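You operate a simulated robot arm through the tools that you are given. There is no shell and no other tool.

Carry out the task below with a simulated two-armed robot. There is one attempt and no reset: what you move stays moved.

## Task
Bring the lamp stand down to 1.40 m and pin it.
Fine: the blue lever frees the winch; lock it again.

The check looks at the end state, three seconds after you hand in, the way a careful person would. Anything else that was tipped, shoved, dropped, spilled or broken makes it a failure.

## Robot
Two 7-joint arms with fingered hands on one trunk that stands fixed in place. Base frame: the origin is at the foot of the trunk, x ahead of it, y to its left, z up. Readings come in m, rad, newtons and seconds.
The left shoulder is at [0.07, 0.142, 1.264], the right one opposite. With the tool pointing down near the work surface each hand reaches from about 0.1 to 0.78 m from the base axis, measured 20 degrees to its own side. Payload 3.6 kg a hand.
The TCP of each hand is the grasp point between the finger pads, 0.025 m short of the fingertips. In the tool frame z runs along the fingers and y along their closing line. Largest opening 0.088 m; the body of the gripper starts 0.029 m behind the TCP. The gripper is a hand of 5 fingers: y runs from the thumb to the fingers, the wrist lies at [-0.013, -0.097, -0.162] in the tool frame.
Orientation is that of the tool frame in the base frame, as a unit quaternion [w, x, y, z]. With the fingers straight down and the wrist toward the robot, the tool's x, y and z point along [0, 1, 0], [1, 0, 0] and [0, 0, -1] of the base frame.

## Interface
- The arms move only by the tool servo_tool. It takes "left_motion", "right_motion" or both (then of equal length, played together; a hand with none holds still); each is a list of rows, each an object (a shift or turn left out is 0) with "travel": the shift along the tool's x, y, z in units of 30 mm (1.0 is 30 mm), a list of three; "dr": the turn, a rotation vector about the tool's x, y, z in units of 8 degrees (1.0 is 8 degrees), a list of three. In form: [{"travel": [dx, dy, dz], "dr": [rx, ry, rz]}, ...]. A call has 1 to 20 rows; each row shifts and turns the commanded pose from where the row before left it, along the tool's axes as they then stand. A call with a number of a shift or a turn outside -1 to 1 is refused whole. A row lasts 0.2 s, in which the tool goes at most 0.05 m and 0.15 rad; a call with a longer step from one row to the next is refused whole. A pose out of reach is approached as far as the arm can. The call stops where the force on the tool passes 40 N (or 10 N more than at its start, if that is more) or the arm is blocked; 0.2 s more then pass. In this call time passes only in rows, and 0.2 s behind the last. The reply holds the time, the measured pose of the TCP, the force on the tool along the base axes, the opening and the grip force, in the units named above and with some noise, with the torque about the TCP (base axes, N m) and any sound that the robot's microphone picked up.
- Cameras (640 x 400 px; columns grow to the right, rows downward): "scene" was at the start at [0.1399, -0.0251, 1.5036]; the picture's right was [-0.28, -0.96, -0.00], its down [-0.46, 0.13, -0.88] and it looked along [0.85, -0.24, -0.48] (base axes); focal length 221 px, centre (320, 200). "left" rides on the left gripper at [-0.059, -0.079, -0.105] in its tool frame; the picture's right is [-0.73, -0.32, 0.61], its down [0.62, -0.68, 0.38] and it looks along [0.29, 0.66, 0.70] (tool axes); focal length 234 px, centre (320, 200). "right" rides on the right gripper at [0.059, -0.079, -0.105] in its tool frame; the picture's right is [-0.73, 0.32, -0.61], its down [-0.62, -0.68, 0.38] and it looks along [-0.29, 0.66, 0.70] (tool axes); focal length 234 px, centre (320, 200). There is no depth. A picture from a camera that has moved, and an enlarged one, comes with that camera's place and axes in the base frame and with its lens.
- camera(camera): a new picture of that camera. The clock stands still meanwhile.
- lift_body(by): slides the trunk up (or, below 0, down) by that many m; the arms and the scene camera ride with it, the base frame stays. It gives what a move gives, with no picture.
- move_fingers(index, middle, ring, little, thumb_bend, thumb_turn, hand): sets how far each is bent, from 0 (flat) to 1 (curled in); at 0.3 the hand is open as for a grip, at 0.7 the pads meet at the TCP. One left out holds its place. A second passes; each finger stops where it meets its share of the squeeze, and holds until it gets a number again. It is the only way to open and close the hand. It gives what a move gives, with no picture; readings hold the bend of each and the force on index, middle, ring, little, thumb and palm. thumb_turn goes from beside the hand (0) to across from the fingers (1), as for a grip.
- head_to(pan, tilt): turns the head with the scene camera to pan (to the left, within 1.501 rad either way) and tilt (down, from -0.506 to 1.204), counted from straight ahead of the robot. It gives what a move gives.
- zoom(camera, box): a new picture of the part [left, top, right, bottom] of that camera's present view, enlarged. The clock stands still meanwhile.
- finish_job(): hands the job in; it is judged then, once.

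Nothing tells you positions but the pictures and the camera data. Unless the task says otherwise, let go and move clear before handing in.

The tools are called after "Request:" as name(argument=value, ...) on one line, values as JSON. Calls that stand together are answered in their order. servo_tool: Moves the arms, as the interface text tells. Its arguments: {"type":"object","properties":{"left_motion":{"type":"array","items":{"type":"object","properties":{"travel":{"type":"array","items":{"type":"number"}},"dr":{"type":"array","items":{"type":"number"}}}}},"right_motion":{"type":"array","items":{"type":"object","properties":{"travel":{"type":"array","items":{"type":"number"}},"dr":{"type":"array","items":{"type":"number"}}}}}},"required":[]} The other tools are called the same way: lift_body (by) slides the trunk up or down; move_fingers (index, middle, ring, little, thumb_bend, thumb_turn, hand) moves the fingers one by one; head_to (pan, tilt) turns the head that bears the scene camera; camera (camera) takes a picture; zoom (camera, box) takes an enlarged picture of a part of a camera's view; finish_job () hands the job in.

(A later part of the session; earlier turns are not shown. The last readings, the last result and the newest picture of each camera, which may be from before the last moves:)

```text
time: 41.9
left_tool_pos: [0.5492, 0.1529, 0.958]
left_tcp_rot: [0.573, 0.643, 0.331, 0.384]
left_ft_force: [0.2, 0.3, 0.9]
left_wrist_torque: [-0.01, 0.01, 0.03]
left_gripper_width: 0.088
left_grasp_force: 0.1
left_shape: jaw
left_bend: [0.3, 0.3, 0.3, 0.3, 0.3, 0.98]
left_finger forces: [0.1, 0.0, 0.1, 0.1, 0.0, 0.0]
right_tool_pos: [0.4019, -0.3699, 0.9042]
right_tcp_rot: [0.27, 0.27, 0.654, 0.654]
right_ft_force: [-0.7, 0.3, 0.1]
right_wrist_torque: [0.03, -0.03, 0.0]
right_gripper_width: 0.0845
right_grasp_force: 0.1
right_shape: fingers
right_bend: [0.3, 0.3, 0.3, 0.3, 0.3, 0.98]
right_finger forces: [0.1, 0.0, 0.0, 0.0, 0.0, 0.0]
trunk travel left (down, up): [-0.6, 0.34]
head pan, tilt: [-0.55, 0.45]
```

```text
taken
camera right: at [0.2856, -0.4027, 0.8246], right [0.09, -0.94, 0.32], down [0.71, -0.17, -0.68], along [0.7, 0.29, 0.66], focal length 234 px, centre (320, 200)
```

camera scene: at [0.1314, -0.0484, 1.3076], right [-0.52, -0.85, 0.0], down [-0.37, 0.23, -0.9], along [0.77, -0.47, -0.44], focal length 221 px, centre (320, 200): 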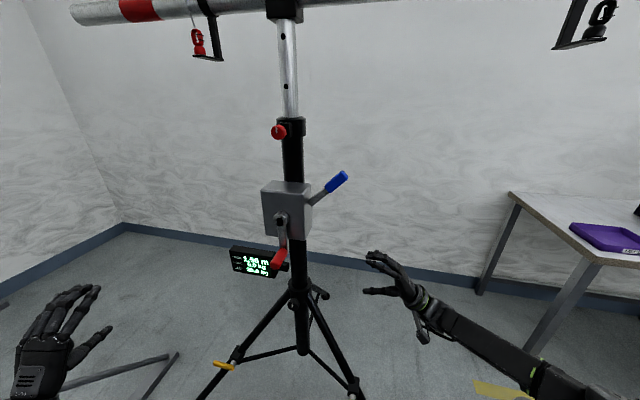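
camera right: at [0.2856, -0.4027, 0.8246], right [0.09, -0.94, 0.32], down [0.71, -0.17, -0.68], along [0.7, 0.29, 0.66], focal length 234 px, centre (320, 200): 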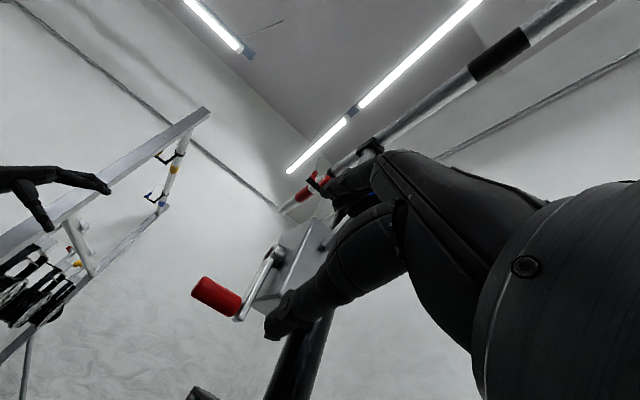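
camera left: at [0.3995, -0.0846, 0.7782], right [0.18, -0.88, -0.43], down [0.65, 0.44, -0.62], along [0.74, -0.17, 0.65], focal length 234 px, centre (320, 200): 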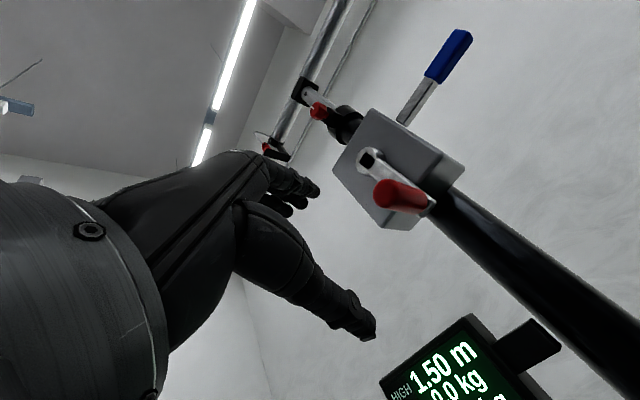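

Projecting my grasp point 0.25 m forward lands on the red handle, so I'm aligned. Moving in, then a check before the final bit.

Request:
servo_tool(right_motion=[{"travel": [0, 0, 1]}, {"travel": [0, 0, 1]}, {"travel": [0, 0, 1]}, {"travel": [0, 0, 1]}, {"travel": [0, 0, 0.8]}])

Request:
head_to(pan=-0.35, tilt=0.55)

Request:
zoom(camera="scene", box=[240, 140, 440, 290])

Request:
camera(camera="right")

Request:
camera(camera="left")

```text
time: 43.0
left_tool_pos: [0.5495, 0.1536, 0.9592]
left_tcp_rot: [0.574, 0.644, 0.33, 0.383]
left_ft_force: [0.0, 0.7, -0.1]
left_wrist_torque: [0.02, -0.01, -0.01]
left_gripper_width: 0.0879
left_grasp_force: 0.0
left_shape: jaw
left_bend: [0.3, 0.3, 0.3, 0.3, 0.3, 0.98]
left_finger forces: [0.1, 0.0, 0.0, 0.1, 0.0, 0.0]
right_tool_pos: [0.5029, -0.2662, 0.9047]
right_tcp_rot: [0.271, 0.271, 0.653, 0.653]
right_ft_force: [-0.5, -0.7, 0.1]
right_wrist_torque: [-0.02, 0.01, 0.02]
right_gripper_width: 0.0847
right_grasp_force: 0.0
right_shape: fingers
right_bend: [0.3, 0.3, 0.3, 0.3, 0.3, 0.98]
right_finger forces: [0.0, 0.0, 0.0, 0.0, 0.0, 0.0]
trunk travel left (down, up): [-0.6, 0.34]
head pan, tilt: [-0.55, 0.45]
```

```text
time: 43.8
left_tool_pos: [0.5489, 0.1548, 0.9588]
left_tcp_rot: [0.573, 0.644, 0.331, 0.385]
left_ft_force: [0.2, -0.2, 0.5]
left_wrist_torque: [0.01, 0.03, 0.0]
left_gripper_width: 0.088
left_grasp_force: 0.0
left_shape: jaw
left_bend: [0.3, 0.3, 0.3, 0.3, 0.3, 0.98]
left_finger forces: [0.1, 0.0, 0.0, 0.0, 0.0, 0.0]
right_tool_pos: [0.5018, -0.2653, 0.9042]
right_tcp_rot: [0.271, 0.271, 0.653, 0.653]
right_ft_force: [-0.4, -0.5, 0.0]
right_wrist_torque: [-0.03, -0.01, 0.0]
right_gripper_width: 0.0845
right_grasp_force: 0.1
right_shape: fingers
right_bend: [0.3, 0.3, 0.3, 0.3, 0.3, 0.98]
right_finger forces: [0.0, 0.0, 0.0, 0.0, 0.0, 0.0]
trunk travel left (down, up): [-0.6, 0.34]
head pan, tilt: [-0.351, 0.55]
```

```text
2.67 times, centred on (340, 215) of scene
camera zoom: at [0.1366, -0.0309, 1.2987], right [-0.34, -0.94, 0.0], down [-0.49, 0.18, -0.85], along [0.8, -0.29, -0.52], focal length 589 px, centre (267, 160)
```

zoom: 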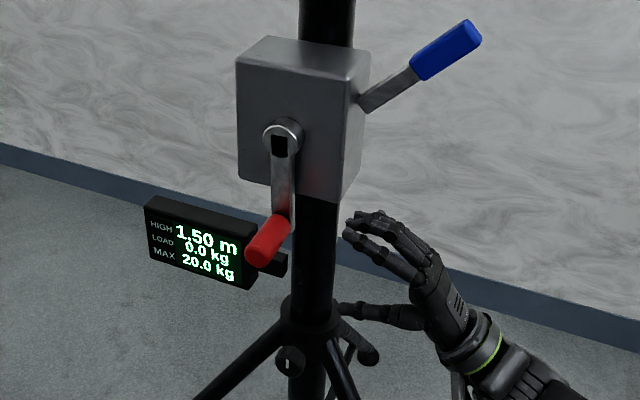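

```text
taken
camera right: at [0.3861, -0.2991, 0.8247], right [0.08, -0.94, 0.32], down [0.71, -0.17, -0.68], along [0.7, 0.29, 0.66], focal length 234 px, centre (320, 200)
```

right: 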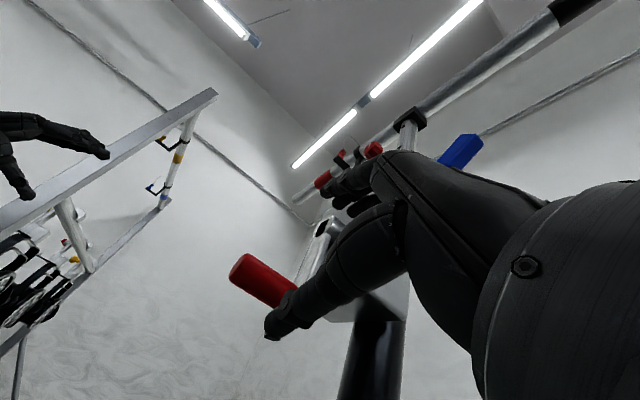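

```text
taken
camera left: at [0.4294, 0.1643, 0.8785], right [0.18, -0.88, -0.43], down [0.65, 0.44, -0.62], along [0.74, -0.17, 0.65], focal length 234 px, centre (320, 200)
```

left: 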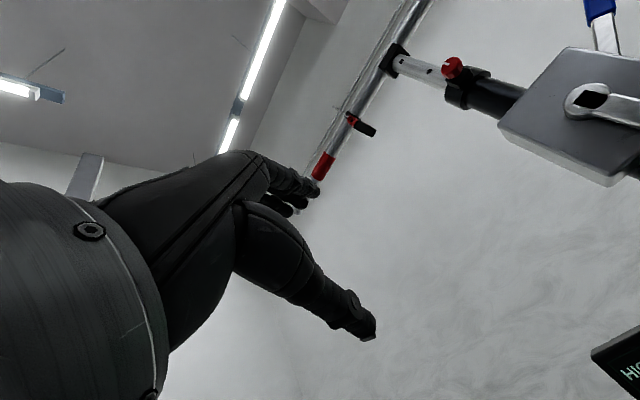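

Aligned within a centimetre. Sliding the open hand over the handle.

Request:
servo_tool(right_motion=[{"travel": [0, -0.1, 0.9]}, {"travel": [0, -0.1, 0.9]}, {"travel": [0, 0, 0.9]}, {"travel": [0, 0, 0.8]}])

Request:
zoom(camera="scene", box=[240, 140, 440, 290])

Request:
camera(camera="right")

```text
time: 44.8
left_tool_pos: [0.5486, 0.1531, 0.9585]
left_tcp_rot: [0.573, 0.644, 0.331, 0.384]
left_ft_force: [0.8, 0.3, -0.1]
left_wrist_torque: [-0.01, -0.02, -0.02]
left_gripper_width: 0.0878
left_grasp_force: 0.0
left_shape: jaw
left_bend: [0.3, 0.3, 0.3, 0.3, 0.3, 0.98]
left_finger forces: [0.0, 0.0, 0.1, 0.0, 0.1, 0.0]
right_tool_pos: [0.5781, -0.1904, 0.8997]
right_tcp_rot: [0.271, 0.271, 0.653, 0.654]
right_ft_force: [-0.8, 0.0, 0.3]
right_wrist_torque: [-0.01, 0.01, 0.0]
right_gripper_width: 0.0847
right_grasp_force: 0.0
right_shape: fingers
right_bend: [0.3, 0.3, 0.3, 0.3, 0.3, 0.98]
right_finger forces: [0.1, 0.1, 0.0, 0.1, 0.1, 0.0]
trunk travel left (down, up): [-0.6, 0.34]
head pan, tilt: [-0.351, 0.55]
```

```text
2.67 times, centred on (340, 215) of scene
camera zoom: at [0.1372, -0.0304, 1.2986], right [-0.34, -0.94, 0.0], down [-0.49, 0.18, -0.85], along [0.8, -0.29, -0.52], focal length 589 px, centre (267, 160)
```

zoom: 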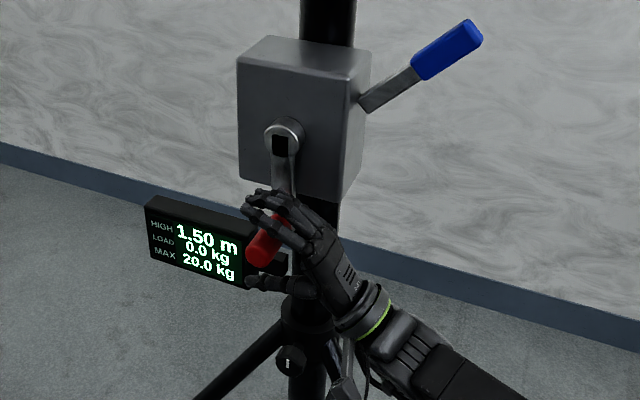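

```text
taken
camera right: at [0.4626, -0.2238, 0.8194], right [0.08, -0.94, 0.32], down [0.71, -0.17, -0.68], along [0.7, 0.29, 0.66], focal length 234 px, centre (320, 200)
```

right: 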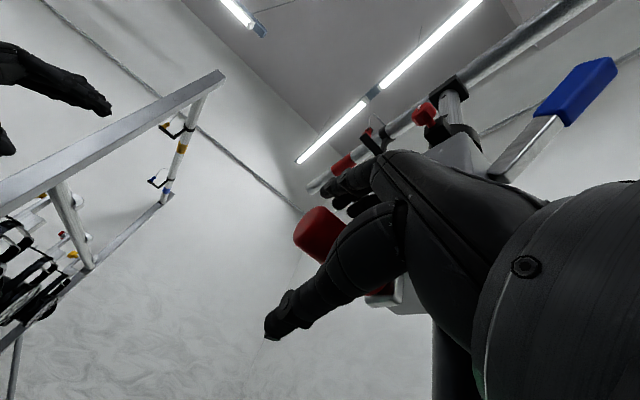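

The handle sits between the thumb and fingers. Closing to grip.

Request:
move_fingers(hand="right", index=0.65, middle=0.65, ring=0.65, little=0.65, thumb_bend=0.65)

Request:
zoom(camera="scene", box=[240, 140, 440, 290])

Request:
camera(camera="right")

```text
time: 45.8
left_tool_pos: [0.5476, 0.1528, 0.9594]
left_tcp_rot: [0.574, 0.644, 0.33, 0.384]
left_ft_force: [0.4, -0.3, -0.1]
left_wrist_torque: [0.0, -0.01, 0.01]
left_gripper_width: 0.0879
left_grasp_force: 0.1
left_shape: jaw
left_bend: [0.3, 0.3, 0.3, 0.3, 0.3, 0.98]
left_finger forces: [0.0, 0.1, 0.0, 0.0, 0.0, 0.1]
right_tool_pos: [0.5782, -0.1926, 0.8996]
right_tcp_rot: [0.271, 0.27, 0.653, 0.654]
right_ft_force: [-0.8, -1.8, 3.0]
right_wrist_torque: [-0.06, -0.11, 0.04]
right_gripper_width: 0.0141
right_grasp_force: 3.5
right_shape: fingers
right_bend: [0.63, 0.65, 0.64, 0.62, 0.63, 0.98]
right_finger forces: [2.0, 0.0, 0.3, 3.5, 2.5, 0.0]
trunk travel left (down, up): [-0.6, 0.34]
head pan, tilt: [-0.351, 0.55]
```

```text
2.67 times, centred on (340, 215) of scene
camera zoom: at [0.1359, -0.0311, 1.2987], right [-0.34, -0.94, 0.0], down [-0.49, 0.18, -0.85], along [0.8, -0.29, -0.52], focal length 589 px, centre (267, 160)
```

zoom: 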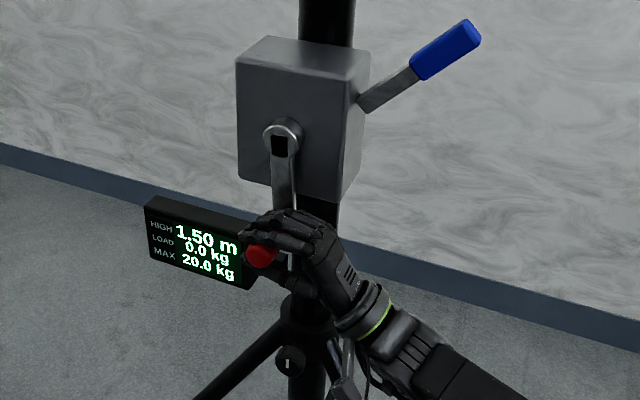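

```text
taken
camera right: at [0.4615, -0.2245, 0.8199], right [0.08, -0.94, 0.32], down [0.71, -0.17, -0.68], along [0.7, 0.29, 0.66], focal length 234 px, centre (320, 200)
```

right: 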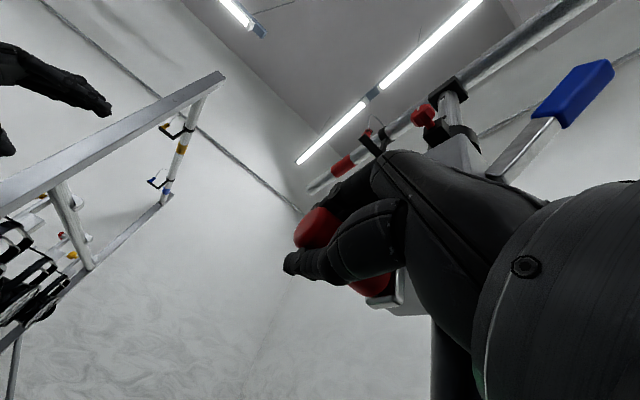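

Firmly caged. Testing the crank with a small motion to the left (+z of the tool), watching the display.

Request:
servo_tool(right_motion=[{"travel": [0, 0, 0.3]}, {"travel": [0, 0.03, 0.3]}])

Request:
zoom(camera="scene", box=[240, 140, 440, 290])

```text
time: 46.4
left_tool_pos: [0.5501, 0.1546, 0.9582]
left_tcp_rot: [0.574, 0.644, 0.33, 0.384]
left_ft_force: [-0.5, 0.1, 0.7]
left_wrist_torque: [-0.05, 0.02, 0.01]
left_gripper_width: 0.0877
left_grasp_force: 0.1
left_shape: jaw
left_bend: [0.3, 0.3, 0.3, 0.3, 0.3, 0.98]
left_finger forces: [0.0, 0.0, 0.1, 0.0, 0.1, 0.1]
right_tool_pos: [0.5889, -0.1796, 0.899]
right_tcp_rot: [0.27, 0.27, 0.654, 0.654]
right_ft_force: [0.8, -0.7, 0.0]
right_wrist_torque: [-0.03, -0.01, 0.0]
right_gripper_width: 0.0095
right_grasp_force: 0.2
right_shape: fingers
right_bend: [0.65, 0.65, 0.65, 0.65, 0.65, 0.98]
right_finger forces: [0.2, 0.1, 0.1, 0.4, 0.1, 0.1]
trunk travel left (down, up): [-0.6, 0.34]
head pan, tilt: [-0.351, 0.55]
```

```text
2.67 times, centred on (340, 215) of scene
camera zoom: at [0.1368, -0.0307, 1.2986], right [-0.34, -0.94, 0.0], down [-0.49, 0.18, -0.85], along [0.8, -0.29, -0.52], focal length 589 px, centre (267, 160)
```

zoom: 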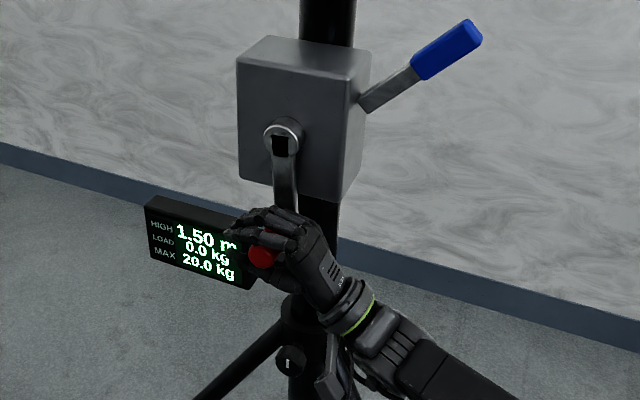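

The hand took up the slack; the crank has hardly moved. Continuing a bit.

Request:
servo_tool(right_motion=[{"travel": [0, 0.03, 0.3]}, {"travel": [0, 0.05, 0.3]}])

Request:
zoom(camera="scene", box=[240, 140, 440, 290])

```text
time: 47.0
left_tool_pos: [0.5483, 0.1532, 0.9582]
left_tcp_rot: [0.572, 0.645, 0.33, 0.385]
left_ft_force: [0.9, 0.4, 0.2]
left_wrist_torque: [0.03, -0.01, -0.01]
left_gripper_width: 0.088
left_grasp_force: 0.0
left_shape: jaw
left_bend: [0.3, 0.3, 0.3, 0.3, 0.3, 0.98]
left_finger forces: [0.0, 0.0, 0.0, 0.0, 0.0, 0.0]
right_tool_pos: [0.6019, -0.1662, 0.901]
right_tcp_rot: [0.27, 0.272, 0.653, 0.653]
right_ft_force: [-5.4, -1.8, -5.8]
right_wrist_torque: [0.1, -0.22, -0.08]
right_gripper_width: 0.0104
right_grasp_force: 4.4
right_shape: fingers
right_bend: [0.65, 0.65, 0.65, 0.65, 0.64, 0.97]
right_finger forces: [0.1, 0.0, 0.0, 0.6, 7.6, 0.8]
trunk travel left (down, up): [-0.6, 0.34]
head pan, tilt: [-0.351, 0.55]
```

```text
2.67 times, centred on (340, 215) of scene
camera zoom: at [0.1363, -0.0322, 1.2985], right [-0.34, -0.94, 0.0], down [-0.49, 0.18, -0.85], along [0.8, -0.29, -0.52], focal length 589 px, centre (267, 160)
```

zoom: 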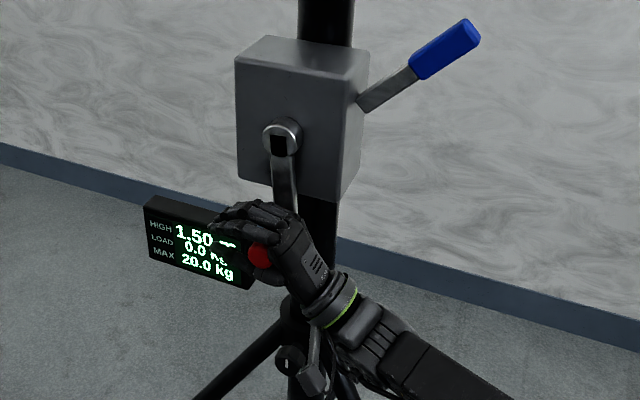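

Request:
servo_tool(right_motion=[{"travel": [0, 0.05, 0.3]}, {"travel": [0, 0.05, 0.3]}])

Request:
zoom(camera="scene", box=[240, 140, 440, 290])

Request:
zoom(camera="scene", box=[270, 190, 370, 260])

```text
time: 47.6
left_tool_pos: [0.5499, 0.153, 0.9581]
left_tcp_rot: [0.573, 0.644, 0.33, 0.383]
left_ft_force: [0.7, -0.6, -1.3]
left_wrist_torque: [0.04, 0.01, -0.02]
left_gripper_width: 0.088
left_grasp_force: 0.1
left_shape: jaw
left_bend: [0.3, 0.3, 0.3, 0.3, 0.3, 0.98]
left_finger forces: [0.0, 0.1, 0.0, 0.0, 0.0, 0.0]
right_tool_pos: [0.6153, -0.1534, 0.9039]
right_tcp_rot: [0.269, 0.271, 0.654, 0.653]
right_ft_force: [-9.7, -2.2, -17.0]
right_wrist_torque: [0.38, -0.47, -0.12]
right_gripper_width: 0.0134
right_grasp_force: 9.9
right_shape: fingers
right_bend: [0.65, 0.65, 0.65, 0.65, 0.64, 0.97]
right_finger forces: [0.0, 0.1, 0.1, 0.0, 19.6, 0.0]
trunk travel left (down, up): [-0.6, 0.34]
head pan, tilt: [-0.351, 0.55]
```

```text
2.67 times, centred on (340, 215) of scene
camera zoom: at [0.1376, -0.0318, 1.2983], right [-0.34, -0.94, 0.0], down [-0.49, 0.18, -0.85], along [0.8, -0.29, -0.52], focal length 589 px, centre (267, 160)
```

zoom: 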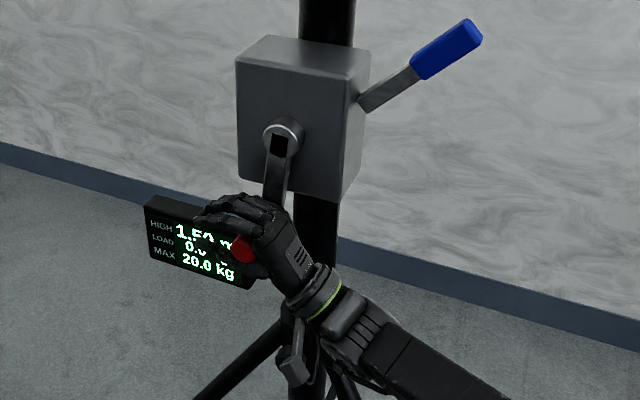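

```text
5.71 times, centred on (320, 225) of scene
camera zoom: at [0.1376, -0.0318, 1.2983], right [-0.34, -0.94, 0.0], down [-0.49, 0.18, -0.85], along [0.8, -0.29, -0.52], focal length 1261 px, centre (320, 57)
```

zoom: 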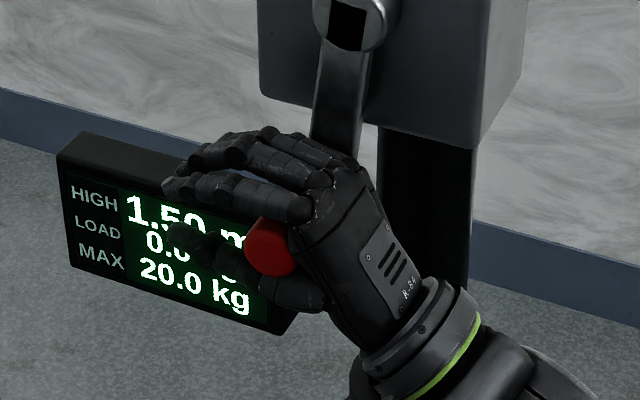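

The crank is turning (clockwise seen from the front), LOAD still 0. I'll continue along the arc with small steps.

Request:
servo_tool(right_motion=[{"travel": [0, -0.1, 0.25]}, {"travel": [0, 0, 0.25]}, {"travel": [0, 0.08, 0.25]}, {"travel": [0, 0.15, 0.22]}])

Request:
zoom(camera="scene", box=[240, 160, 380, 265])

```text
time: 48.6
left_tool_pos: [0.546, 0.1517, 0.9603]
left_tcp_rot: [0.572, 0.643, 0.33, 0.387]
left_ft_force: [0.4, 0.2, -0.9]
left_wrist_torque: [0.01, 0.01, -0.01]
left_gripper_width: 0.0881
left_grasp_force: 0.0
left_shape: jaw
left_bend: [0.3, 0.3, 0.3, 0.3, 0.3, 0.98]
left_finger forces: [0.0, 0.0, 0.1, 0.0, 0.0, 0.0]
right_tool_pos: [0.6315, -0.1375, 0.9061]
right_tcp_rot: [0.27, 0.272, 0.653, 0.653]
right_ft_force: [-27.2, -23.7, -9.3]
right_wrist_torque: [-0.01, -0.46, -0.41]
right_gripper_width: 0.0117
right_grasp_force: 21.4
right_shape: fingers
right_bend: [0.65, 0.65, 0.65, 0.65, 0.64, 0.97]
right_finger forces: [0.0, 0.0, 0.0, 1.8, 21.3, 20.1]
trunk travel left (down, up): [-0.6, 0.34]
head pan, tilt: [-0.351, 0.55]
stopped in row 4 (right hand): the force on the tool passed its limit at 45 N (the readings are from after the stop); the commanded pose is now the measured one
```

```text
3.81 times, centred on (310, 212) of scene
camera zoom: at [0.1321, -0.0363, 1.299], right [-0.35, -0.94, -0.01], down [-0.49, 0.18, -0.85], along [0.8, -0.29, -0.52], focal length 841 px, centre (358, 152)
```

zoom: 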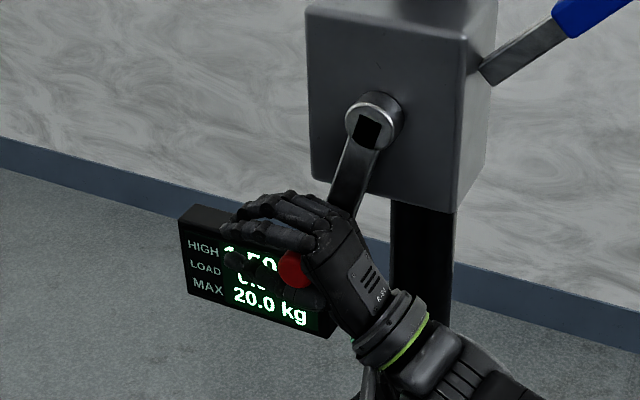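

Resistance jumped to ~36 N. I need the LOAD reading; checking from both cameras.

Request:
zoom(camera="scene", box=[275, 210, 320, 240])

Request:
camera(camera="left")

```text
13.33 times, centred on (298, 225) of scene
camera zoom: at [0.1321, -0.0363, 1.299], right [-0.35, -0.94, -0.01], down [-0.49, 0.18, -0.85], along [0.8, -0.29, -0.52], focal length 2943 px, centre (620, -133)
```

zoom: 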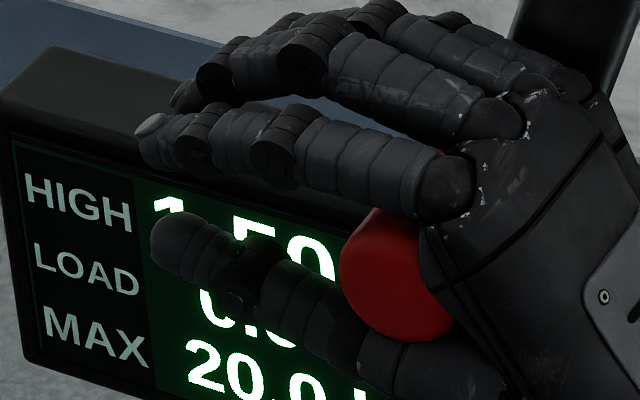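

```text
taken
camera left: at [0.4266, 0.1617, 0.8807], right [0.18, -0.88, -0.44], down [0.65, 0.44, -0.62], along [0.74, -0.17, 0.65], focal length 234 px, centre (320, 200)
```

left: 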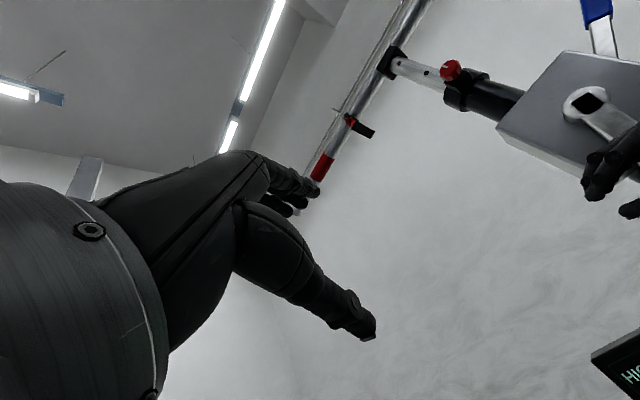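

I can't read LOAD past my own fingers. I'll pitch the left hand down so its camera sees the display, while the right hand holds.

Request:
servo_tool(left_motion=[{"dr": [0.95, 0, 0]}, {"dr": [0.95, 0, 0]}, {"dr": [0.95, 0, 0]}, {"dr": [0.95, 0, 0]}, {"dr": [0.95, 0, 0]}, {"dr": [0.95, 0, 0]}, {"dr": [0.95, 0, 0]}])

Request:
camera(camera="left")

```text
time: 50.2
left_tool_pos: [0.5455, 0.1503, 0.96]
left_tcp_rot: [0.222, 0.833, 0.467, 0.197]
left_ft_force: [0.3, -0.1, 0.3]
left_wrist_torque: [-0.01, -0.03, 0.02]
left_gripper_width: 0.0878
left_grasp_force: 0.1
left_shape: jaw
left_bend: [0.3, 0.3, 0.3, 0.3, 0.3, 0.98]
left_finger forces: [0.0, 0.0, 0.0, 0.0, 0.1, 0.0]
right_tool_pos: [0.6327, -0.1364, 0.9057]
right_tcp_rot: [0.27, 0.271, 0.653, 0.654]
right_ft_force: [-28.1, -26.3, -16.3]
right_wrist_torque: [0.12, -0.67, -0.42]
right_gripper_width: 0.0122
right_grasp_force: 23.3
right_shape: fingers
right_bend: [0.65, 0.65, 0.65, 0.65, 0.64, 0.97]
right_finger forces: [0.0, 0.0, 0.1, 1.4, 26.2, 18.6]
trunk travel left (down, up): [-0.6, 0.34]
head pan, tilt: [-0.351, 0.55]
```

```text
taken
camera left: at [0.4064, 0.1561, 0.9967], right [-0.25, -0.59, -0.77], down [0.04, 0.79, -0.62], along [0.97, -0.18, -0.17], focal length 234 px, centre (320, 200)
```

left: 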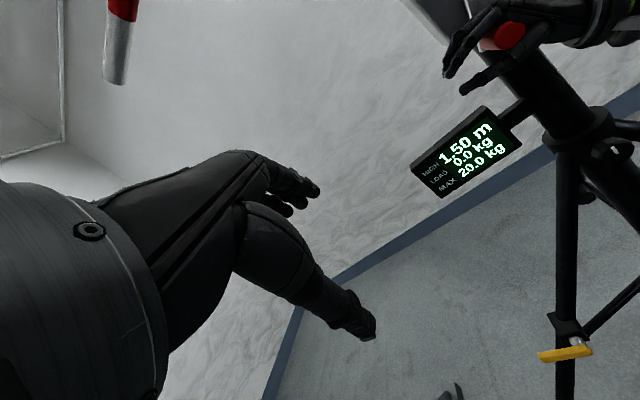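

HIGH 1.50 m, LOAD 0.0 kg even against the stop, so LOAD isn't cable tension and the pin is blocking that direction. Now I test the other direction.

Request:
servo_tool(right_motion=[{"travel": [0, 0, -0.4]}, {"travel": [0, -0.1, -0.4]}, {"travel": [0, 0, -0.4]}, {"travel": [0, 0, -0.4]}, {"travel": [0, 0, -0.4]}, {"travel": [0, 0, -0.3]}, {"travel": [0, 0, -0.3]}])

Request:
zoom(camera="scene", box=[240, 140, 440, 290])

Request:
camera(camera="left")

```text
time: 51.8
left_tool_pos: [0.549, 0.1543, 0.958]
left_tcp_rot: [0.224, 0.832, 0.468, 0.195]
left_ft_force: [-0.4, -0.1, -0.6]
left_wrist_torque: [-0.03, 0.04, -0.02]
left_gripper_width: 0.088
left_grasp_force: 0.0
left_shape: jaw
left_bend: [0.3, 0.3, 0.3, 0.3, 0.3, 0.98]
left_finger forces: [0.0, 0.1, 0.0, 0.1, 0.1, 0.1]
right_tool_pos: [0.5803, -0.1875, 0.9045]
right_tcp_rot: [0.269, 0.27, 0.654, 0.653]
right_ft_force: [-0.3, 1.2, -4.6]
right_wrist_torque: [-0.01, -0.03, 0.02]
right_gripper_width: 0.0152
right_grasp_force: 2.0
right_shape: fingers
right_bend: [0.65, 0.65, 0.65, 0.64, 0.61, 0.97]
right_finger forces: [0.0, 0.1, 0.0, 0.6, 4.8, 0.0]
trunk travel left (down, up): [-0.6, 0.34]
head pan, tilt: [-0.351, 0.55]
```

```text
2.67 times, centred on (340, 215) of scene
camera zoom: at [0.1373, -0.0308, 1.2985], right [-0.34, -0.94, 0.0], down [-0.49, 0.18, -0.85], along [0.8, -0.29, -0.52], focal length 589 px, centre (267, 160)
```

zoom: 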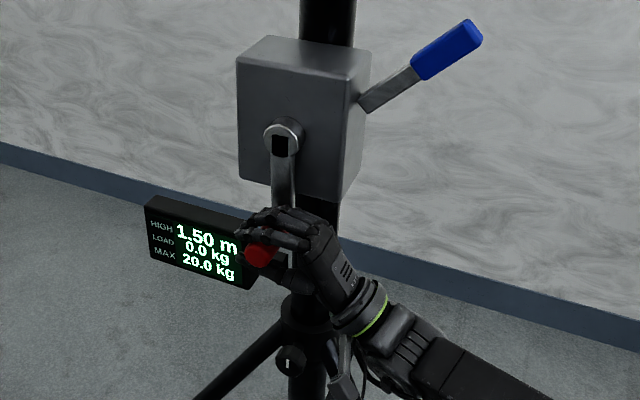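

```text
taken
camera left: at [0.4097, 0.161, 0.9941], right [-0.25, -0.6, -0.76], down [0.04, 0.78, -0.62], along [0.97, -0.18, -0.17], focal length 234 px, centre (320, 200)
```

left: 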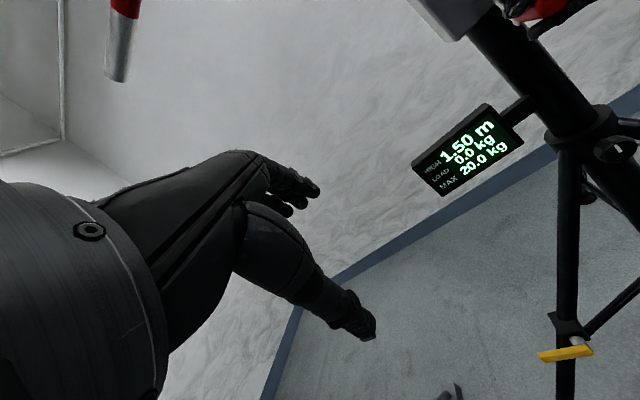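

Request:
servo_tool(right_motion=[{"travel": [0, -0.15, -0.3]}, {"travel": [0, 0, -0.3]}, {"travel": [0, 0, -0.3]}])

Request:
zoom(camera="scene", box=[240, 140, 440, 290])

```text
time: 52.6
left_tool_pos: [0.5478, 0.1554, 0.9605]
left_tcp_rot: [0.225, 0.832, 0.468, 0.196]
left_ft_force: [-0.3, 0.3, -0.4]
left_wrist_torque: [0.01, -0.02, -0.01]
left_gripper_width: 0.088
left_grasp_force: 0.1
left_shape: jaw
left_bend: [0.3, 0.3, 0.3, 0.3, 0.3, 0.98]
left_finger forces: [0.0, 0.0, 0.1, 0.1, 0.0, 0.0]
right_tool_pos: [0.5606, -0.2051, 0.9]
right_tcp_rot: [0.27, 0.27, 0.653, 0.653]
right_ft_force: [5.8, 3.2, 13.2]
right_wrist_torque: [-0.12, -0.2, 0.07]
right_gripper_width: 0.0153
right_grasp_force: 7.0
right_shape: fingers
right_bend: [0.61, 0.64, 0.62, 0.6, 0.64, 0.97]
right_finger forces: [4.5, 1.1, 2.6, 6.2, 0.8, 0.0]
trunk travel left (down, up): [-0.6, 0.34]
head pan, tilt: [-0.351, 0.55]
```

```text
2.67 times, centred on (340, 215) of scene
camera zoom: at [0.1358, -0.0292, 1.299], right [-0.34, -0.94, 0.0], down [-0.49, 0.18, -0.85], along [0.8, -0.29, -0.52], focal length 589 px, centre (267, 160)
```

zoom: 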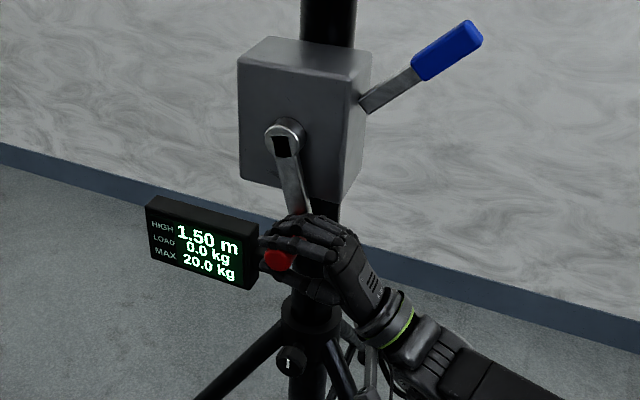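

The crank turns the other way too. Continuing a bit to see whether it is also blocked.

Request:
servo_tool(right_motion=[{"travel": [0, 0, -0.3]}, {"travel": [0, 0.05, -0.3]}, {"travel": [0, 0.1, -0.3]}])

Request:
zoom(camera="scene", box=[240, 140, 440, 290])

```text
time: 53.4
left_tool_pos: [0.5476, 0.1533, 0.9597]
left_tcp_rot: [0.224, 0.832, 0.468, 0.197]
left_ft_force: [-0.5, 0.7, -0.2]
left_wrist_torque: [-0.03, 0.02, 0.02]
left_gripper_width: 0.0882
left_grasp_force: 0.0
left_shape: jaw
left_bend: [0.3, 0.3, 0.3, 0.3, 0.3, 0.98]
left_finger forces: [0.0, 0.1, 0.0, 0.0, 0.1, 0.0]
right_tool_pos: [0.5394, -0.2277, 0.9027]
right_tcp_rot: [0.269, 0.272, 0.655, 0.652]
right_ft_force: [-3.4, -0.2, 2.1]
right_wrist_torque: [0.02, -0.09, 0.03]
right_gripper_width: 0.0118
right_grasp_force: 2.4
right_shape: fingers
right_bend: [0.64, 0.62, 0.65, 0.65, 0.64, 0.97]
right_finger forces: [1.4, 2.5, 0.1, 0.0, 0.7, 0.1]
trunk travel left (down, up): [-0.6, 0.34]
head pan, tilt: [-0.351, 0.55]
```

```text
2.67 times, centred on (340, 215) of scene
camera zoom: at [0.1353, -0.0317, 1.2985], right [-0.34, -0.94, 0.0], down [-0.49, 0.18, -0.85], along [0.8, -0.29, -0.52], focal length 589 px, centre (267, 160)
```

zoom: 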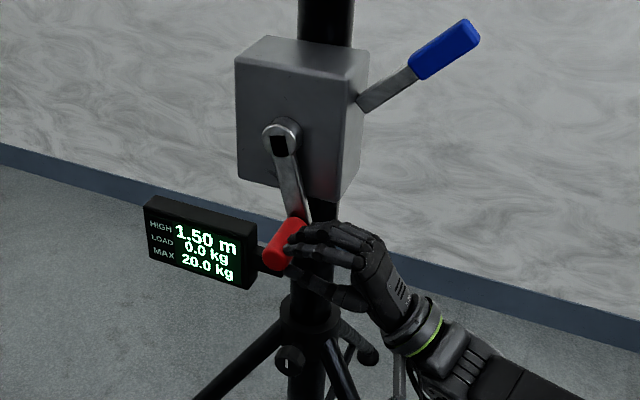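

The fingers slipped off the handle while pulling. I'll look closely at where the crank rests now.

Request:
camera(camera="right")

Request:
zoom(camera="scene", box=[280, 160, 400, 260])

```text
taken
camera right: at [0.423, -0.2603, 0.8234], right [0.09, -0.94, 0.32], down [0.71, -0.17, -0.68], along [0.7, 0.29, 0.65], focal length 234 px, centre (320, 200)
```

right: 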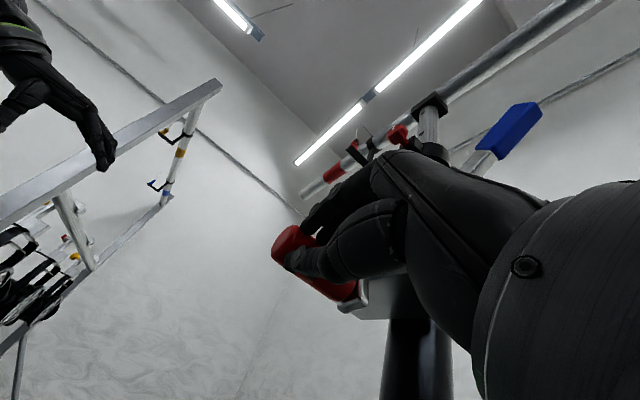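

```text
4.00 times, centred on (340, 210) of scene
camera zoom: at [0.1353, -0.0317, 1.2985], right [-0.34, -0.94, 0.0], down [-0.49, 0.18, -0.85], along [0.8, -0.29, -0.52], focal length 883 px, centre (240, 160)
```

zoom: 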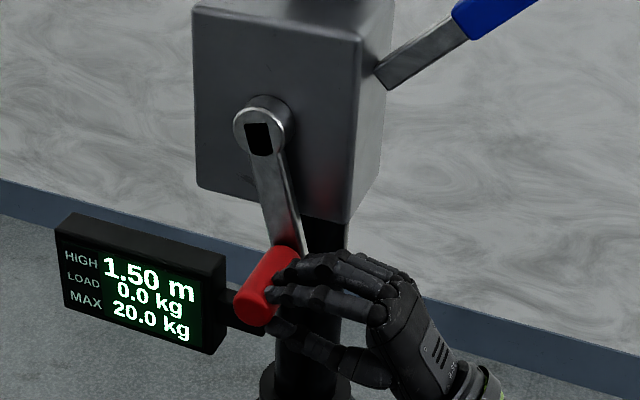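

Request:
move_fingers(hand="right", index=0.3, middle=0.3, ring=0.3, little=0.3, thumb_bend=0.3)

Request:
zoom(camera="scene", box=[280, 160, 400, 260])

Request:
camera(camera="right")

```text
time: 54.4
left_tool_pos: [0.5484, 0.1546, 0.9584]
left_tcp_rot: [0.224, 0.832, 0.469, 0.196]
left_ft_force: [-0.3, -1.0, 0.2]
left_wrist_torque: [-0.02, -0.01, -0.01]
left_gripper_width: 0.0876
left_grasp_force: 0.0
left_shape: jaw
left_bend: [0.3, 0.3, 0.3, 0.3, 0.3, 0.98]
left_finger forces: [0.0, 0.1, 0.0, 0.0, 0.0, 0.0]
right_tool_pos: [0.5407, -0.226, 0.9036]
right_tcp_rot: [0.269, 0.271, 0.655, 0.652]
right_ft_force: [-0.2, 0.4, -0.3]
right_wrist_torque: [-0.03, 0.01, -0.02]
right_gripper_width: 0.0843
right_grasp_force: 0.1
right_shape: fingers
right_bend: [0.3, 0.3, 0.3, 0.3, 0.3, 0.97]
right_finger forces: [0.0, 0.0, 0.1, 0.0, 0.1, 0.1]
trunk travel left (down, up): [-0.6, 0.34]
head pan, tilt: [-0.351, 0.55]
```

```text
4.00 times, centred on (340, 210) of scene
camera zoom: at [0.1367, -0.0308, 1.2986], right [-0.34, -0.94, 0.0], down [-0.49, 0.18, -0.85], along [0.8, -0.29, -0.52], focal length 883 px, centre (240, 160)
```

zoom: 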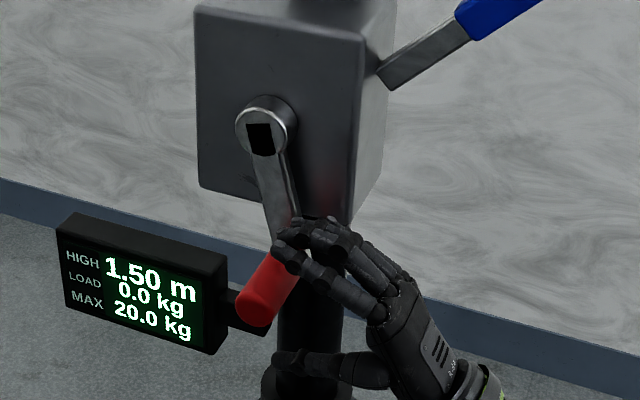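

```text
taken
camera right: at [0.4245, -0.2595, 0.8241], right [0.09, -0.94, 0.32], down [0.71, -0.17, -0.68], along [0.7, 0.29, 0.65], focal length 234 px, centre (320, 200)
```

right: 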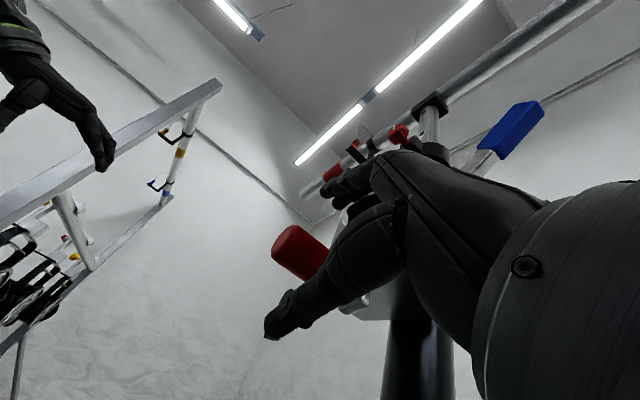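

The crank stays put by friction; clockwise was the direction that met real resistance (raising), counter-clockwise is lowering. Next I prepare the left hand at the pin knob: level it again and raise it to knob height, still off to the left.

Request:
servo_tool(left_motion=[{"dr": [-0.95, 0, 0]}, {"dr": [-0.95, 0, 0]}, {"dr": [-0.95, 0, 0]}, {"dr": [-0.95, 0, 0]}, {"dr": [-0.95, 0, 0]}, {"dr": [-0.95, 0, 0]}, {"dr": [-0.95, 0, 0]}, {"travel": [0.11, 0.92, -0.05]}, {"travel": [0.11, 0.92, -0.05]}, {"travel": [0.11, 0.92, -0.05]}, {"travel": [0.11, 0.92, -0.05]}, {"travel": [0.11, 0.92, -0.05]}, {"travel": [0.11, 0.92, -0.05]}, {"travel": [0.11, 0.92, -0.05]}, {"travel": [0.11, 0.92, -0.05]}, {"travel": [0.11, 0.92, -0.05]}, {"travel": [0.11, 0.92, -0.05]}])

Request:
head_to(pan=-0.1, tilt=0.4)

Request:
camera(camera="scene")

Request:
camera(camera="left")

```text
time: 58.0
left_tool_pos: [0.5459, 0.1566, 1.236]
left_tcp_rot: [0.573, 0.644, 0.331, 0.384]
left_ft_force: [0.8, -0.1, -0.3]
left_wrist_torque: [0.01, -0.02, 0.01]
left_gripper_width: 0.088
left_grasp_force: 0.0
left_shape: jaw
left_bend: [0.3, 0.3, 0.3, 0.3, 0.3, 0.98]
left_finger forces: [0.1, 0.0, 0.1, 0.0, 0.1, 0.0]
right_tool_pos: [0.541, -0.2268, 0.9033]
right_tcp_rot: [0.269, 0.272, 0.655, 0.652]
right_ft_force: [-0.2, 0.1, -0.2]
right_wrist_torque: [0.02, -0.02, 0.0]
right_gripper_width: 0.0845
right_grasp_force: 0.0
right_shape: fingers
right_bend: [0.3, 0.3, 0.3, 0.3, 0.3, 0.97]
right_finger forces: [0.0, 0.0, 0.1, 0.0, 0.0, 0.1]
trunk travel left (down, up): [-0.6, 0.34]
head pan, tilt: [-0.351, 0.55]
```

```text
time: 58.8
left_tool_pos: [0.547, 0.1569, 1.2353]
left_tcp_rot: [0.573, 0.643, 0.332, 0.385]
left_ft_force: [-0.9, 0.2, 0.0]
left_wrist_torque: [-0.01, 0.01, 0.0]
left_gripper_width: 0.0879
left_grasp_force: 0.0
left_shape: jaw
left_bend: [0.3, 0.3, 0.3, 0.3, 0.3, 0.98]
left_finger forces: [0.0, 0.1, 0.0, 0.1, 0.1, 0.0]
right_tool_pos: [0.5406, -0.2268, 0.9035]
right_tcp_rot: [0.27, 0.272, 0.654, 0.652]
right_ft_force: [0.4, -1.0, 0.8]
right_wrist_torque: [0.0, -0.01, -0.01]
right_gripper_width: 0.0842
right_grasp_force: 0.0
right_shape: fingers
right_bend: [0.3, 0.3, 0.3, 0.3, 0.3, 0.97]
right_finger forces: [0.1, 0.0, 0.0, 0.0, 0.1, 0.0]
trunk travel left (down, up): [-0.6, 0.34]
head pan, tilt: [-0.099, 0.4]
```

```text
taken
camera scene: at [0.1446, -0.0092, 1.3123], right [-0.1, -0.99, 0.0], down [-0.39, 0.04, -0.92], along [0.92, -0.09, -0.39], focal length 221 px, centre (320, 200)
```

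scene: 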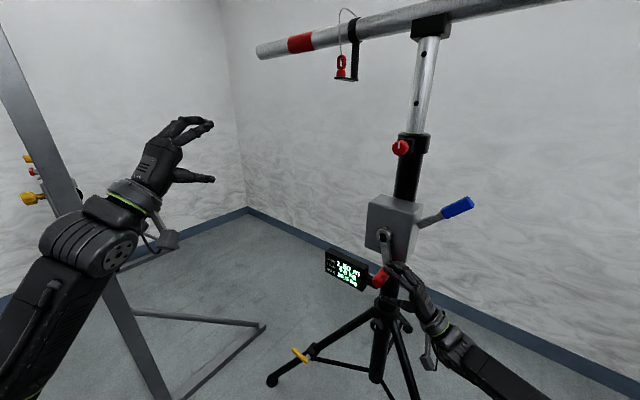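

```text
taken
camera left: at [0.4274, 0.1677, 1.1556], right [0.18, -0.88, -0.43], down [0.65, 0.44, -0.62], along [0.74, -0.17, 0.65], focal length 234 px, centre (320, 200)
```

left: 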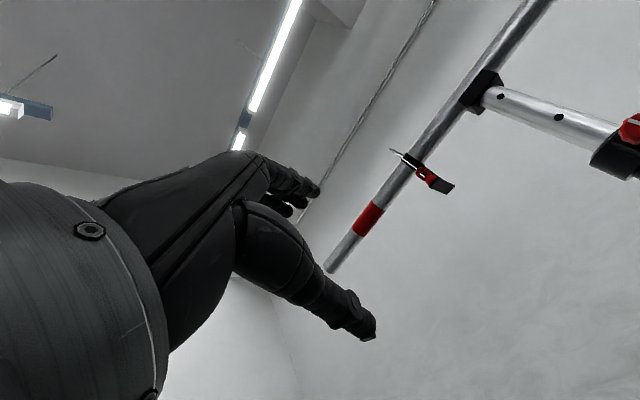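

Left arm looks good here. Now swing it right to a pre-grasp point 12 cm in front of the knob, aligned with its axis.

Request:
servo_tool(left_motion=[{"dr": [-0.154, -0.66, -0.258]}, {"dr": [-0.154, -0.66, -0.258]}, {"dr": [-0.154, -0.66, -0.258]}, {"travel": [-0.807, -0.037, 0.843]}, {"travel": [-0.807, -0.037, 0.843]}, {"travel": [-0.807, -0.037, 0.843]}, {"travel": [-0.807, -0.037, 0.843]}, {"travel": [-0.807, -0.037, 0.843]}, {"travel": [-0.807, -0.037, 0.843]}, {"travel": [-0.807, -0.037, 0.843]}, {"travel": [-0.807, -0.037, 0.843]}, {"travel": [-0.807, -0.037, 0.843]}])

Request:
head_to(pan=-0.3, tilt=0.4)

Request:
camera(camera="scene")

Request:
camera(camera="left")

```text
time: 61.4
left_tool_pos: [0.5536, -0.1599, 1.2274]
left_tcp_rot: [0.653, 0.653, 0.27, 0.271]
left_ft_force: [-0.8, -1.7, -0.6]
left_wrist_torque: [0.03, 0.0, 0.02]
left_gripper_width: 0.0876
left_grasp_force: 0.1
left_shape: jaw
left_bend: [0.3, 0.3, 0.3, 0.3, 0.3, 0.98]
left_finger forces: [0.0, 0.0, 0.0, 0.0, 0.0, 0.1]
right_tool_pos: [0.5402, -0.2278, 0.9026]
right_tcp_rot: [0.27, 0.271, 0.654, 0.653]
right_ft_force: [0.5, -0.5, -0.1]
right_wrist_torque: [-0.01, 0.0, 0.01]
right_gripper_width: 0.0845
right_grasp_force: 0.1
right_shape: fingers
right_bend: [0.3, 0.3, 0.3, 0.3, 0.3, 0.97]
right_finger forces: [0.0, 0.0, 0.0, 0.0, 0.1, 0.0]
trunk travel left (down, up): [-0.6, 0.34]
head pan, tilt: [-0.099, 0.4]
```

```text
time: 62.1
left_tool_pos: [0.5547, -0.1582, 1.2277]
left_tcp_rot: [0.653, 0.653, 0.271, 0.271]
left_ft_force: [0.1, 0.1, 0.6]
left_wrist_torque: [0.02, -0.01, -0.02]
left_gripper_width: 0.0879
left_grasp_force: 0.1
left_shape: jaw
left_bend: [0.3, 0.3, 0.3, 0.3, 0.3, 0.98]
left_finger forces: [0.1, 0.1, 0.1, 0.1, 0.1, 0.0]
right_tool_pos: [0.5414, -0.2272, 0.9041]
right_tcp_rot: [0.271, 0.272, 0.654, 0.652]
right_ft_force: [-0.1, 0.0, 0.1]
right_wrist_torque: [-0.01, -0.04, -0.02]
right_gripper_width: 0.0843
right_grasp_force: 0.0
right_shape: fingers
right_bend: [0.3, 0.3, 0.3, 0.3, 0.3, 0.97]
right_finger forces: [0.0, 0.1, 0.0, 0.0, 0.0, 0.0]
trunk travel left (down, up): [-0.6, 0.34]
head pan, tilt: [-0.3, 0.4]
```

```text
taken
camera scene: at [0.1409, -0.0272, 1.3123], right [-0.3, -0.96, 0.0], down [-0.37, 0.11, -0.92], along [0.88, -0.27, -0.39], focal length 221 px, centre (320, 200)
```

scene: 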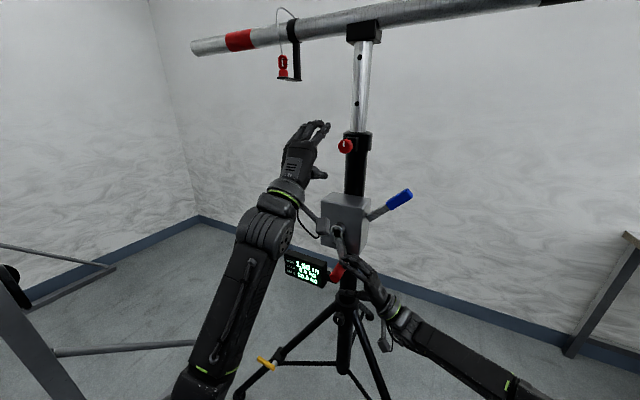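

```text
taken
camera left: at [0.4386, -0.1252, 1.1485], right [-0.08, -0.94, -0.32], down [0.71, 0.17, -0.68], along [0.7, -0.29, 0.66], focal length 234 px, centre (320, 200)
```

left: 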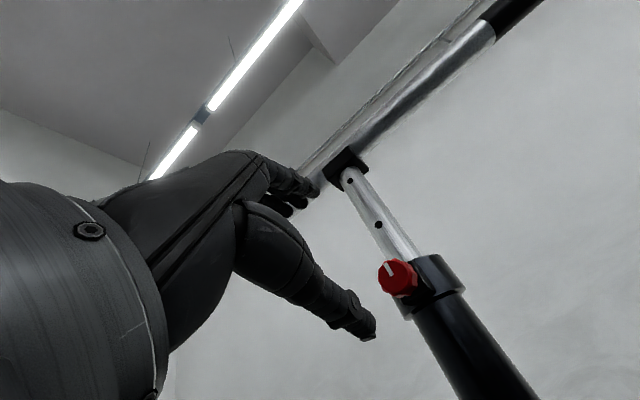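

The left hand is lined up on the knob (projected grasp line hits it). Now I re-grip the crank with the right hand, seating the handle deep against the palm.

Request:
servo_tool(right_motion=[{"travel": [0, 0, 0.6]}, {"travel": [0, 0, 0.6]}, {"travel": [0, 0, 0.4]}])

Request:
zoom(camera="scene", box=[270, 180, 420, 300])

Request:
camera(camera="right")

```text
time: 62.9
left_tool_pos: [0.5546, -0.1578, 1.2264]
left_tcp_rot: [0.653, 0.653, 0.272, 0.271]
left_ft_force: [-0.4, 1.1, 0.1]
left_wrist_torque: [0.03, -0.02, -0.01]
left_gripper_width: 0.0878
left_grasp_force: 0.0
left_shape: jaw
left_bend: [0.3, 0.3, 0.3, 0.3, 0.3, 0.98]
left_finger forces: [0.0, 0.0, 0.0, 0.0, 0.0, 0.0]
right_tool_pos: [0.5756, -0.1909, 0.903]
right_tcp_rot: [0.27, 0.272, 0.654, 0.652]
right_ft_force: [-0.4, 0.5, 0.5]
right_wrist_torque: [0.0, 0.0, 0.01]
right_gripper_width: 0.0843
right_grasp_force: 0.1
right_shape: fingers
right_bend: [0.3, 0.3, 0.3, 0.3, 0.3, 0.97]
right_finger forces: [0.0, 0.0, 0.1, 0.1, 0.0, 0.0]
trunk travel left (down, up): [-0.6, 0.34]
head pan, tilt: [-0.3, 0.4]
```

```text
3.33 times, centred on (345, 240) of scene
camera zoom: at [0.1411, -0.0273, 1.3123], right [-0.3, -0.96, 0.0], down [-0.37, 0.12, -0.92], along [0.88, -0.27, -0.39], focal length 736 px, centre (237, 67)
```

zoom: 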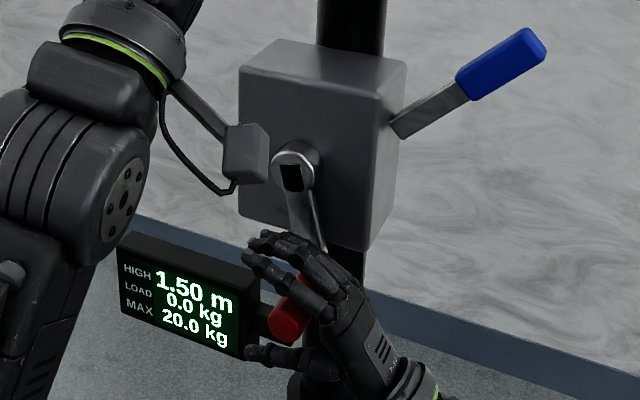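

```text
taken
camera right: at [0.4588, -0.2247, 0.8236], right [0.09, -0.94, 0.32], down [0.71, -0.17, -0.68], along [0.7, 0.29, 0.65], focal length 234 px, centre (320, 200)
```

right: 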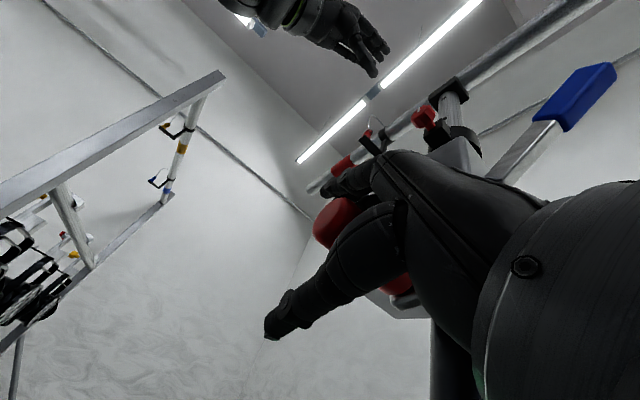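

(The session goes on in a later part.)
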